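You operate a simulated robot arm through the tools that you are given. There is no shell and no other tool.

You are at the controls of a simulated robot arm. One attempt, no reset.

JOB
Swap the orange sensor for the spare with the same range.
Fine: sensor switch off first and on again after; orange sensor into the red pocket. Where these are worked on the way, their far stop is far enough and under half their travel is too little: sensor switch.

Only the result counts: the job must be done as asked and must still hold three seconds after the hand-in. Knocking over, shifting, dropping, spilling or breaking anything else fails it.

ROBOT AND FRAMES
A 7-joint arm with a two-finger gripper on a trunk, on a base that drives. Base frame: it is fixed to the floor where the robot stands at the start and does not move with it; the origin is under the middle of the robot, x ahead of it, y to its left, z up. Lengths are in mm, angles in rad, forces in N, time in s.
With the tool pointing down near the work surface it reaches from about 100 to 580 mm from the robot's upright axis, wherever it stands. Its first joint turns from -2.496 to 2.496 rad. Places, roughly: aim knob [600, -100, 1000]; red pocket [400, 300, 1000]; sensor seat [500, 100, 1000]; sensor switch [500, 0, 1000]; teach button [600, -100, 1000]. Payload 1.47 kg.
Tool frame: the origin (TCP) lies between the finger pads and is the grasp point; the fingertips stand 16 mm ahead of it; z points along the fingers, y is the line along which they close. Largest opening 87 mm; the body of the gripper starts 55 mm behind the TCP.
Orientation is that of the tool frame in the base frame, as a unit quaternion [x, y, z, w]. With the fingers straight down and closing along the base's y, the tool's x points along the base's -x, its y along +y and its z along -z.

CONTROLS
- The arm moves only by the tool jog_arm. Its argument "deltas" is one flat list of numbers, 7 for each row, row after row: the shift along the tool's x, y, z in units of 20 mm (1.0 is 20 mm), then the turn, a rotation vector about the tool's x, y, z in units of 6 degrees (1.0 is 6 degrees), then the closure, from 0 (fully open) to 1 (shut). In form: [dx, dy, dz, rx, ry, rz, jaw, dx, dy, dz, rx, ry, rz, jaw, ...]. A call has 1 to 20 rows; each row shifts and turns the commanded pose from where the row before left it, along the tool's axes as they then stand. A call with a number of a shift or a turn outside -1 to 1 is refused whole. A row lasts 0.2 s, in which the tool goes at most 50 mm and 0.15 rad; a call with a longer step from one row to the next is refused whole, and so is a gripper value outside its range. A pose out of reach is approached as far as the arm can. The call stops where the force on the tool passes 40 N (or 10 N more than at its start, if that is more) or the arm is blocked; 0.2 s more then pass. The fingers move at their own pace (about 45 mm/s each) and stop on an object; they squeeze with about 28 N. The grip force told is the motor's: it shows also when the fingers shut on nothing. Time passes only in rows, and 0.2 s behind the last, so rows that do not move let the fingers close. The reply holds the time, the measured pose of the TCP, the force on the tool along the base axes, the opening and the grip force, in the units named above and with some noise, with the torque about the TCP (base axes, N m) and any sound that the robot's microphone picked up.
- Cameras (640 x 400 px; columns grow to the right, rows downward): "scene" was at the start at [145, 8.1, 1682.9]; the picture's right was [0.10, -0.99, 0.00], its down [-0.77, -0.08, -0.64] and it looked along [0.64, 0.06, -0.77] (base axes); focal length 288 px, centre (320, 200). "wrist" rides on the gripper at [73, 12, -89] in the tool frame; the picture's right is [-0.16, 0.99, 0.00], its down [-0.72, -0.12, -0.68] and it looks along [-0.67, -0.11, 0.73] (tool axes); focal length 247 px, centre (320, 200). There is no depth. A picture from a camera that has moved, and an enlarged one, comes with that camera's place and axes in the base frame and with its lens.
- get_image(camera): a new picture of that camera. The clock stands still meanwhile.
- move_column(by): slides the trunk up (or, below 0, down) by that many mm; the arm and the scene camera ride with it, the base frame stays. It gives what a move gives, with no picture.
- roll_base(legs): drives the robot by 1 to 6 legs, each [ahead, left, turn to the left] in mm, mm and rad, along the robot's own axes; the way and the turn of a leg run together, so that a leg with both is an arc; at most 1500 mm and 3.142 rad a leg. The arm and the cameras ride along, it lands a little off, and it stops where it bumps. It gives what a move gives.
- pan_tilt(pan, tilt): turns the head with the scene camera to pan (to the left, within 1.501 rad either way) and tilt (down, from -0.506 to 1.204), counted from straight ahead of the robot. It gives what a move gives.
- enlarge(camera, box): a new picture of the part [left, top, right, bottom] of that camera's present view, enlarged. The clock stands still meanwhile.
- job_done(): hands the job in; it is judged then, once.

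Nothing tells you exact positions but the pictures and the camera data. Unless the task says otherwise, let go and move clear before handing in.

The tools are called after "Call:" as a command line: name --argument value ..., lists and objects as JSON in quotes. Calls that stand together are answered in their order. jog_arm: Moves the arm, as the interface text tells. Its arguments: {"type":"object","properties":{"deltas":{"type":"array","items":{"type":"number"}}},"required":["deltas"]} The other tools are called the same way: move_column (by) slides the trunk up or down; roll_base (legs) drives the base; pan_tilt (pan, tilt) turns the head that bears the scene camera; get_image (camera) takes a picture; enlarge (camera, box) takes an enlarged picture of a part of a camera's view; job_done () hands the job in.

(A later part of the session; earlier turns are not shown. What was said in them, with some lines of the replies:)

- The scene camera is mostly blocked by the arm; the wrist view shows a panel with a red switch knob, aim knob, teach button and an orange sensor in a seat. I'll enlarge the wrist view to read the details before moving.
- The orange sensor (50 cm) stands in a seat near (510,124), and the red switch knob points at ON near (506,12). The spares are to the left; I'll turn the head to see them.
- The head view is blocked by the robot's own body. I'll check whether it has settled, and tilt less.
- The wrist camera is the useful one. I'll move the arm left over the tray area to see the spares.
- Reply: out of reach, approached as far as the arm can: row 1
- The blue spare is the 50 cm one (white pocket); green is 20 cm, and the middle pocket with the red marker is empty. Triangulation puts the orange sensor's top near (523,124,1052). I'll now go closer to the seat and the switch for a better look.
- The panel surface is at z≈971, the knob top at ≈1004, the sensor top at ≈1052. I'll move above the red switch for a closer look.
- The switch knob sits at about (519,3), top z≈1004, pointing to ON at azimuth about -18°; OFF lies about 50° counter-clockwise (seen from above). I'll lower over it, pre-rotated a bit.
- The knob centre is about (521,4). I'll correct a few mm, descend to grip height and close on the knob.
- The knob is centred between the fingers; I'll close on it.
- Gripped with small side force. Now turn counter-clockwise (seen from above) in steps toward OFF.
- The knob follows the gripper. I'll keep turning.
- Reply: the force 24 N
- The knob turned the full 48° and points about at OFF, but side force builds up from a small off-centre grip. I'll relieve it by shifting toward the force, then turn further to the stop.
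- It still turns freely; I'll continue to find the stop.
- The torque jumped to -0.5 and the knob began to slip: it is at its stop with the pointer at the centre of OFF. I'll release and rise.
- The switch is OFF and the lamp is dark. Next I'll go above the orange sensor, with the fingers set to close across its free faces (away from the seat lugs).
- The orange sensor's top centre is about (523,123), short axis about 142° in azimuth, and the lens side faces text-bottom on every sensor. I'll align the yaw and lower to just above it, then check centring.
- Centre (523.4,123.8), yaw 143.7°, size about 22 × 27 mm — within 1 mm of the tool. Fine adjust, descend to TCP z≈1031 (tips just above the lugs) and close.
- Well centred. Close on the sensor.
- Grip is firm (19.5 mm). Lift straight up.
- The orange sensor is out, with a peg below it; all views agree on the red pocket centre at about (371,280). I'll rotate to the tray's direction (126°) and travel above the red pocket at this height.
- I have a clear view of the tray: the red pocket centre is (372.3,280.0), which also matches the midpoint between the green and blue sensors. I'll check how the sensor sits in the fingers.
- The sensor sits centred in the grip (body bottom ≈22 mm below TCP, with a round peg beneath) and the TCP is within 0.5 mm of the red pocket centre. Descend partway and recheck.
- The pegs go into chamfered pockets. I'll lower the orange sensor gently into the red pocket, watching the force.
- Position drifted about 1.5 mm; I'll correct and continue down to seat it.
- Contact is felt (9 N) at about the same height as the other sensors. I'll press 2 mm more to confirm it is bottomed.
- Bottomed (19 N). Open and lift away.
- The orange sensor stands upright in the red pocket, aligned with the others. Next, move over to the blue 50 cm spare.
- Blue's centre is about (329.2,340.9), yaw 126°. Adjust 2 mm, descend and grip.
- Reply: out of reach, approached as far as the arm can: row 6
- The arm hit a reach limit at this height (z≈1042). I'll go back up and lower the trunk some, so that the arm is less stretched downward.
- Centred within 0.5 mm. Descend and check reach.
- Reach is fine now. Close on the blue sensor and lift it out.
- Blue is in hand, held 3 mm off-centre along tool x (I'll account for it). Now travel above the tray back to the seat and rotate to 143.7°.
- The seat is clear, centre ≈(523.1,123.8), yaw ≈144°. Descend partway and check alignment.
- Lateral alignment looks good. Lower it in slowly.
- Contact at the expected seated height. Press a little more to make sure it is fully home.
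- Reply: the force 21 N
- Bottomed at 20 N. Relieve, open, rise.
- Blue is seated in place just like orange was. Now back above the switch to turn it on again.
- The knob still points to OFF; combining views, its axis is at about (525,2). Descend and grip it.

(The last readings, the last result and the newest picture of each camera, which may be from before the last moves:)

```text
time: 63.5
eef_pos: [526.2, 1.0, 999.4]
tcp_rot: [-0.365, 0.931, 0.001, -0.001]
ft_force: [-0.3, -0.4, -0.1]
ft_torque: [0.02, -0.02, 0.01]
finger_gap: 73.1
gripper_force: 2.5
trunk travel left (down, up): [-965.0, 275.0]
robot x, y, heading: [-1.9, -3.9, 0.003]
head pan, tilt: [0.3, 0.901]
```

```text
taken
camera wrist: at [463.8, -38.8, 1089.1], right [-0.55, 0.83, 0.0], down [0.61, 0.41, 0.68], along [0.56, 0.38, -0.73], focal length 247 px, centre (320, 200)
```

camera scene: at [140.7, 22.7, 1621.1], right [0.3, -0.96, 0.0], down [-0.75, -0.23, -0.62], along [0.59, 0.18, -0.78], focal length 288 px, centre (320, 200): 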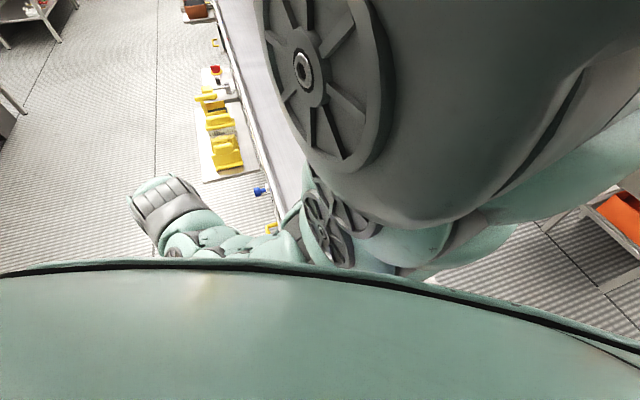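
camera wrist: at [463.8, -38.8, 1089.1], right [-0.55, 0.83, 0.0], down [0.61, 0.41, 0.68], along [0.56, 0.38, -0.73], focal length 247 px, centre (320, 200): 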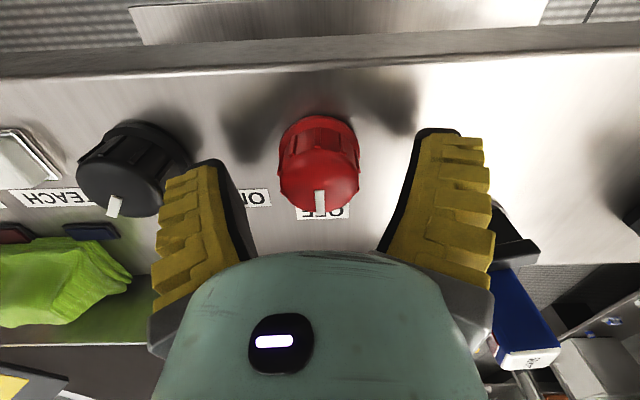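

Centred. Close, then turn clockwise (seen from above) toward ON.

Call:
jog_arm --deltas '[0, 0, 0, 0, 0, 0, 0.6, 0, 0, 0, 0, 0, 0, 0.8, 0, 0, 0, 0, 0, 0, 1, 0, 0, 0, 0, 0, 0, 1, 0, 0, 0, 0, 0, 0, 1, 0, 0, 0, 0, 0, 1, 1, 0, 0, 0, 0, 0, 1, 1, 0, 0, 0, 0, 0, 1, 1, 0, 0, 0, 0, 0, 1, 1]'

Call:
get_image --camera "wrist"

```text
time: 65.5
eef_pos: [526.3, 1.2, 999.6]
tcp_rot: [-0.16, 0.987, -0.001, 0.0]
ft_force: [-1.1, -2.9, 7.6]
ft_torque: [0.04, -0.02, 0.01]
finger_gap: 31.1
gripper_force: 29.9
trunk travel left (down, up): [-965.0, 275.0]
robot x, y, heading: [-1.0, -2.6, 0.0]
head pan, tilt: [0.3, 0.901]
```

```text
taken
camera wrist: at [452.5, -10.2, 1089.6], right [-0.17, 0.99, 0.0], down [0.72, 0.12, 0.68], along [0.67, 0.11, -0.73], focal length 247 px, centre (320, 200)
```

wrist: 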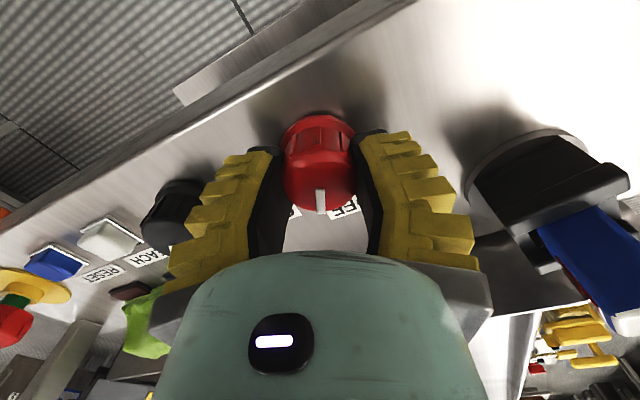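

The knob is following with little side force. Keep turning to ON.

Call:
jog_arm --deltas '[0, 0, 0, 0, 0, 1, 1, 0, 0, 0, 0, 0, 1, 1, 0, 0, 0, 0, 0, 1, 1, 0, 0, 0, 0, 0, 1, 1]'

Call:
enlarge --camera "wrist" --box '[220, 80, 440, 260]'

```text
time: 66.5
eef_pos: [524.7, 0.8, 1000.1]
tcp_rot: [0.047, 0.999, -0.001, 0.0]
ft_force: [-0.9, -1.6, 12.3]
ft_torque: [0.07, 0.27, -0.01]
finger_gap: 30.5
gripper_force: 29.3
trunk travel left (down, up): [-965.0, 275.0]
robot x, y, heading: [0.0, -1.8, 0.001]
head pan, tilt: [0.3, 0.901]
```

```text
2.22 times, centred on (330, 170) of wrist
camera zoom: at [453.9, 20.4, 1089.5], right [0.25, 0.97, 0.0], down [0.71, -0.18, 0.68], along [0.66, -0.17, -0.73], focal length 549 px, centre (298, 267)
```

zoom: 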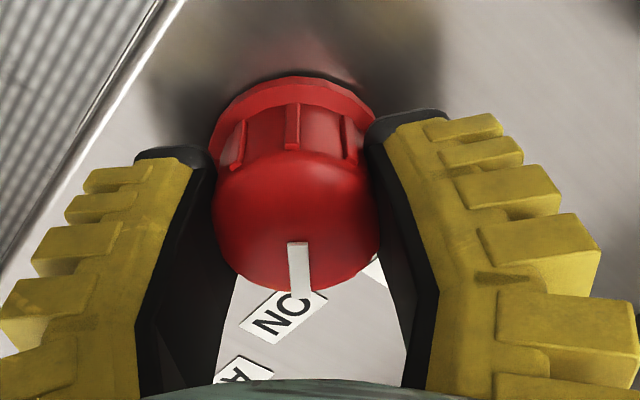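

Call:
jog_arm --deltas '[0, 0, 0, 0, 0, 0.8, 1, 0, 0, 0, 0, 0, 0.7, 1, 0, 0, 0, 0, 0, 0, 1]'

Call:
enlarge --camera "wrist" --box '[220, 80, 440, 260]'

```text
time: 67.3
eef_pos: [524.8, 1.2, 1001.7]
tcp_rot: [0.125, 0.992, -0.001, 0.001]
ft_force: [0.2, -1.2, 10.8]
ft_torque: [-0.07, -0.03, -0.02]
finger_gap: 30.2
gripper_force: 29.9
trunk travel left (down, up): [-965.0, 275.0]
robot x, y, heading: [-3.6, 1.6, -0.0]
head pan, tilt: [0.3, 0.901]
```

```text
2.22 times, centred on (330, 170) of wrist
camera zoom: at [457.6, 31.2, 1089.6], right [0.4, 0.92, 0.0], down [0.67, -0.29, 0.68], along [0.62, -0.27, -0.73], focal length 549 px, centre (298, 267)
```

zoom: 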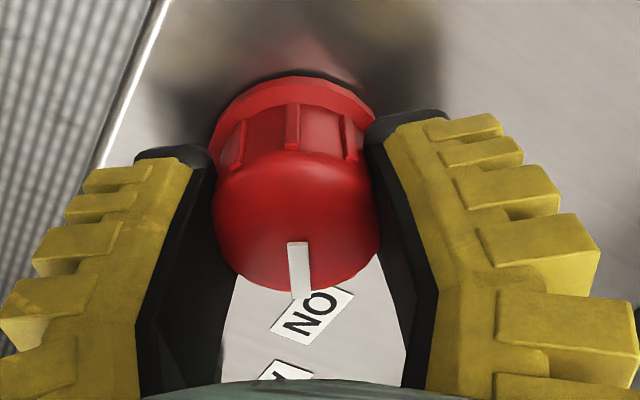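

Call:
jog_arm --deltas '[0, 0, 0, 0, 0, 0.6, 1, 0, 0, 0, 0, 0, 0.6, 1, 0, 0, 0, 0, 0, 0, 1]'

Call:
enlarge --camera "wrist" --box '[220, 80, 440, 260]'

```text
time: 68.1
eef_pos: [527.1, 2.4, 1001.1]
tcp_rot: [0.187, 0.982, -0.001, 0.0]
ft_force: [2.4, -1.4, 7.5]
ft_torque: [-0.03, -0.06, 0.18]
finger_gap: 28.1
gripper_force: 30.1
trunk travel left (down, up): [-965.0, 275.0]
robot x, y, heading: [1.0, 1.6, -0.0]
head pan, tilt: [0.3, 0.901]
```

```text
2.22 times, centred on (330, 170) of wrist
camera zoom: at [461.7, 39.5, 1089.6], right [0.51, 0.86, 0.0], down [0.63, -0.37, 0.68], along [0.59, -0.35, -0.73], focal length 549 px, centre (298, 267)
```

zoom: 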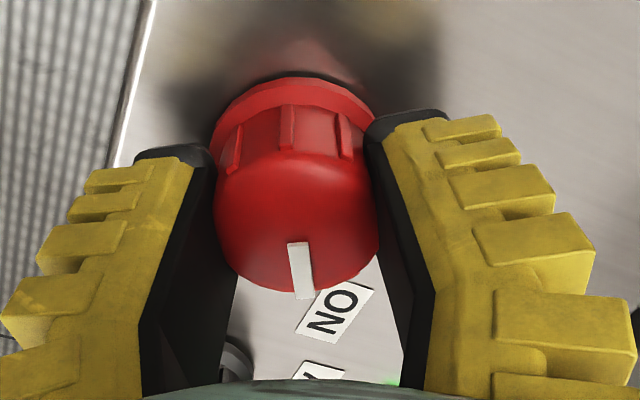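

Call:
jog_arm --deltas '[0, 0, 0, 0, 0, 0.4, 1, 0, 0, 0, 0, 0, 0, 1]'

Call:
jog_arm --deltas '[0, 0, 0, 0, 0, 0, 0.6, 0, 0, 0, 0, 0, 0, 0.3, 0, 0, 0, 0, 0, 0, 0.2, 0, 0, 0, 0, 0, 0, 0.2, 0, 0, -0.8, 0, 0, 0, 0.2, 0, 0, -0.8, 0, 0, 0, 0.2, 0, 0, -0.9, 0, 0, 0, 0.1, 0, 0, -0.9, 0, 0, 0, 0, 0, 0, -0.9, 0, 0, 0, 0, 0, 0, -0.9, 0, 0, 0, 0, 0, 0, -0.9, 0, 0, 0, 0]'

Call:
get_image --camera "wrist"

Call:
enlarge --camera "wrist" --box '[220, 60, 460, 210]'

```text
time: 68.7
eef_pos: [525.6, 1.3, 1000.5]
tcp_rot: [0.208, 0.978, -0.001, 0.0]
ft_force: [-0.1, -2.9, 8.1]
ft_torque: [-0.02, 0.01, 0.28]
finger_gap: 27.6
gripper_force: 30.2
trunk travel left (down, up): [-965.0, 275.0]
robot x, y, heading: [4.0, -2.7, 0.004]
head pan, tilt: [0.3, 0.901]
```

```text
time: 71.1
eef_pos: [525.2, 2.9, 1121.2]
tcp_rot: [0.206, 0.978, 0.0, -0.001]
ft_force: [-0.7, 0.1, 0.2]
ft_torque: [-0.02, 0.0, -0.01]
finger_gap: 86.9
gripper_force: 0.1
trunk travel left (down, up): [-965.0, 275.0]
robot x, y, heading: [-1.5, -0.6, 0.002]
head pan, tilt: [0.3, 0.901]
```

```text
taken
camera wrist: at [462.6, 43.8, 1210.3], right [0.54, 0.84, 0.0], down [0.62, -0.4, 0.68], along [0.57, -0.37, -0.73], focal length 247 px, centre (320, 200)
```

wrist: 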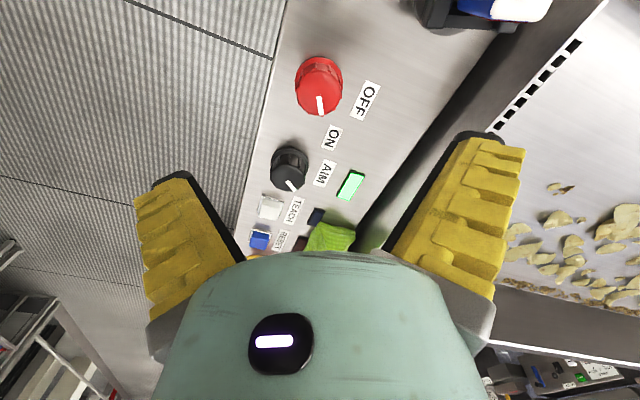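

```text
2.67 times, centred on (340, 135) of wrist
camera zoom: at [462.6, 43.8, 1210.3], right [0.54, 0.84, 0.0], down [0.62, -0.4, 0.68], along [0.57, -0.37, -0.73], focal length 659 px, centre (267, 373)
```

zoom: 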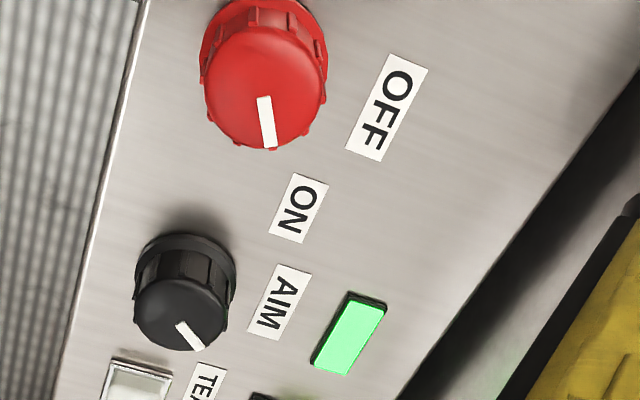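

The switch points to ON and the green lamp is lit. I'll rise and take a last look over the seat, tray and panel.

Call:
jog_arm --deltas '[0.5, 0, -0.5, 0, 0, -1, 0, 0.5, 0.3, -0.5, 0, 0, -1, 0, 0.5, 0.3, -0.5, 0, 0, -1, 0, 0.5, 0.3, -0.5, 0, 0, -1, 0, 0.5, 0.3, -0.5, 0, 0, 0, 0, 0.5, 0.3, -0.5, 0, 0, 0, 0, 0.5, 0.3, -0.5, 0, 0, 0, 0]'

Call:
get_image --camera "wrist"

Call:
enlarge --camera "wrist" --box '[180, 60, 420, 260]'

Call:
enlarge --camera "wrist" --box '[300, 0, 540, 150]'

```text
time: 72.7
eef_pos: [463.1, 48.2, 1189.2]
tcp_rot: [-0.003, 1.0, 0.0, -0.002]
ft_force: [0.4, 0.0, -0.2]
ft_torque: [0.01, 0.01, 0.01]
finger_gap: 87.3
gripper_force: 0.0
out of reach, approached as far as the arm can: row 7
trunk travel left (down, up): [-965.0, 275.0]
robot x, y, heading: [4.3, 1.6, -0.002]
head pan, tilt: [0.3, 0.901]
```

```text
taken
camera wrist: at [390.0, 61.3, 1278.6], right [0.15, 0.99, 0.0], down [0.73, -0.11, 0.68], along [0.67, -0.11, -0.74], focal length 247 px, centre (320, 200)
```

wrist: 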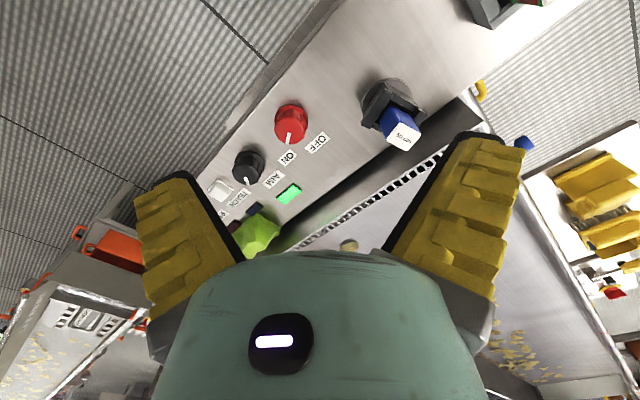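

```text
2.00 times, centred on (300, 160) of wrist
camera zoom: at [390.0, 61.3, 1278.6], right [0.15, 0.99, 0.0], down [0.73, -0.11, 0.68], along [0.67, -0.11, -0.74], focal length 494 px, centre (360, 280)
```

zoom: 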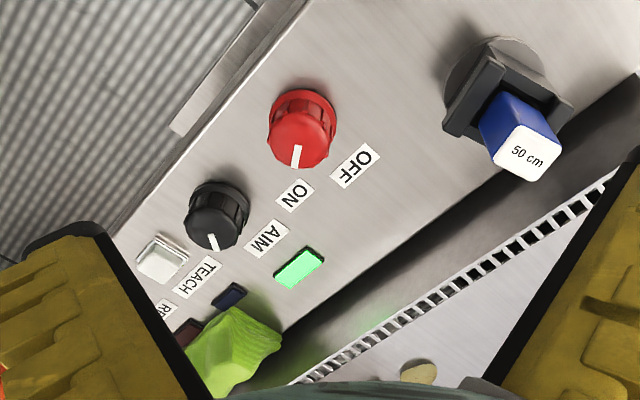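

```text
2.67 times, centred on (420, 75) of wrist
camera zoom: at [390.0, 61.3, 1278.6], right [0.15, 0.99, 0.0], down [0.73, -0.11, 0.68], along [0.67, -0.11, -0.74], focal length 659 px, centre (53, 533)
```

zoom: 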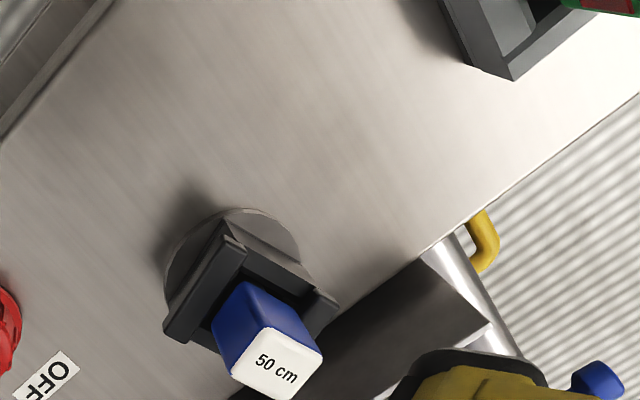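

The blue 50 cm sensor is in the seat and the switch is back at ON with its lamp lit. When last in view, the orange sensor stood upright in the red pocket. The arm is empty and clear, so I'm handing the job in.

Call:
job_done

```text
The job is handed in.
```

The orange 50 cm sensor is swapped for the blue spare with the same 50 cm range. I handed the job in with the gripper empty and clear; no verdict came back.

- **Switch off:** I turned the sensor switch to its OFF stop before touching the sensors, and the green lamp went out.
- **Orange sensor:** it went into the red pocket, pressed down to the bottom. It stood upright in line with the others the last time the tray was in view, though the tray was not in the final pictures.
- **Blue sensor:** it is in the sensor seat, pressed fully home, at the same place and angle as the orange one was.
- **Switch on:** I turned it back to its ON stop, and the green lamp is lit again.

I left the green 20 cm spare, the aim knob and the teach button alone. I lowered the trunk by 60 mm to reach the blue sensor and left it there.
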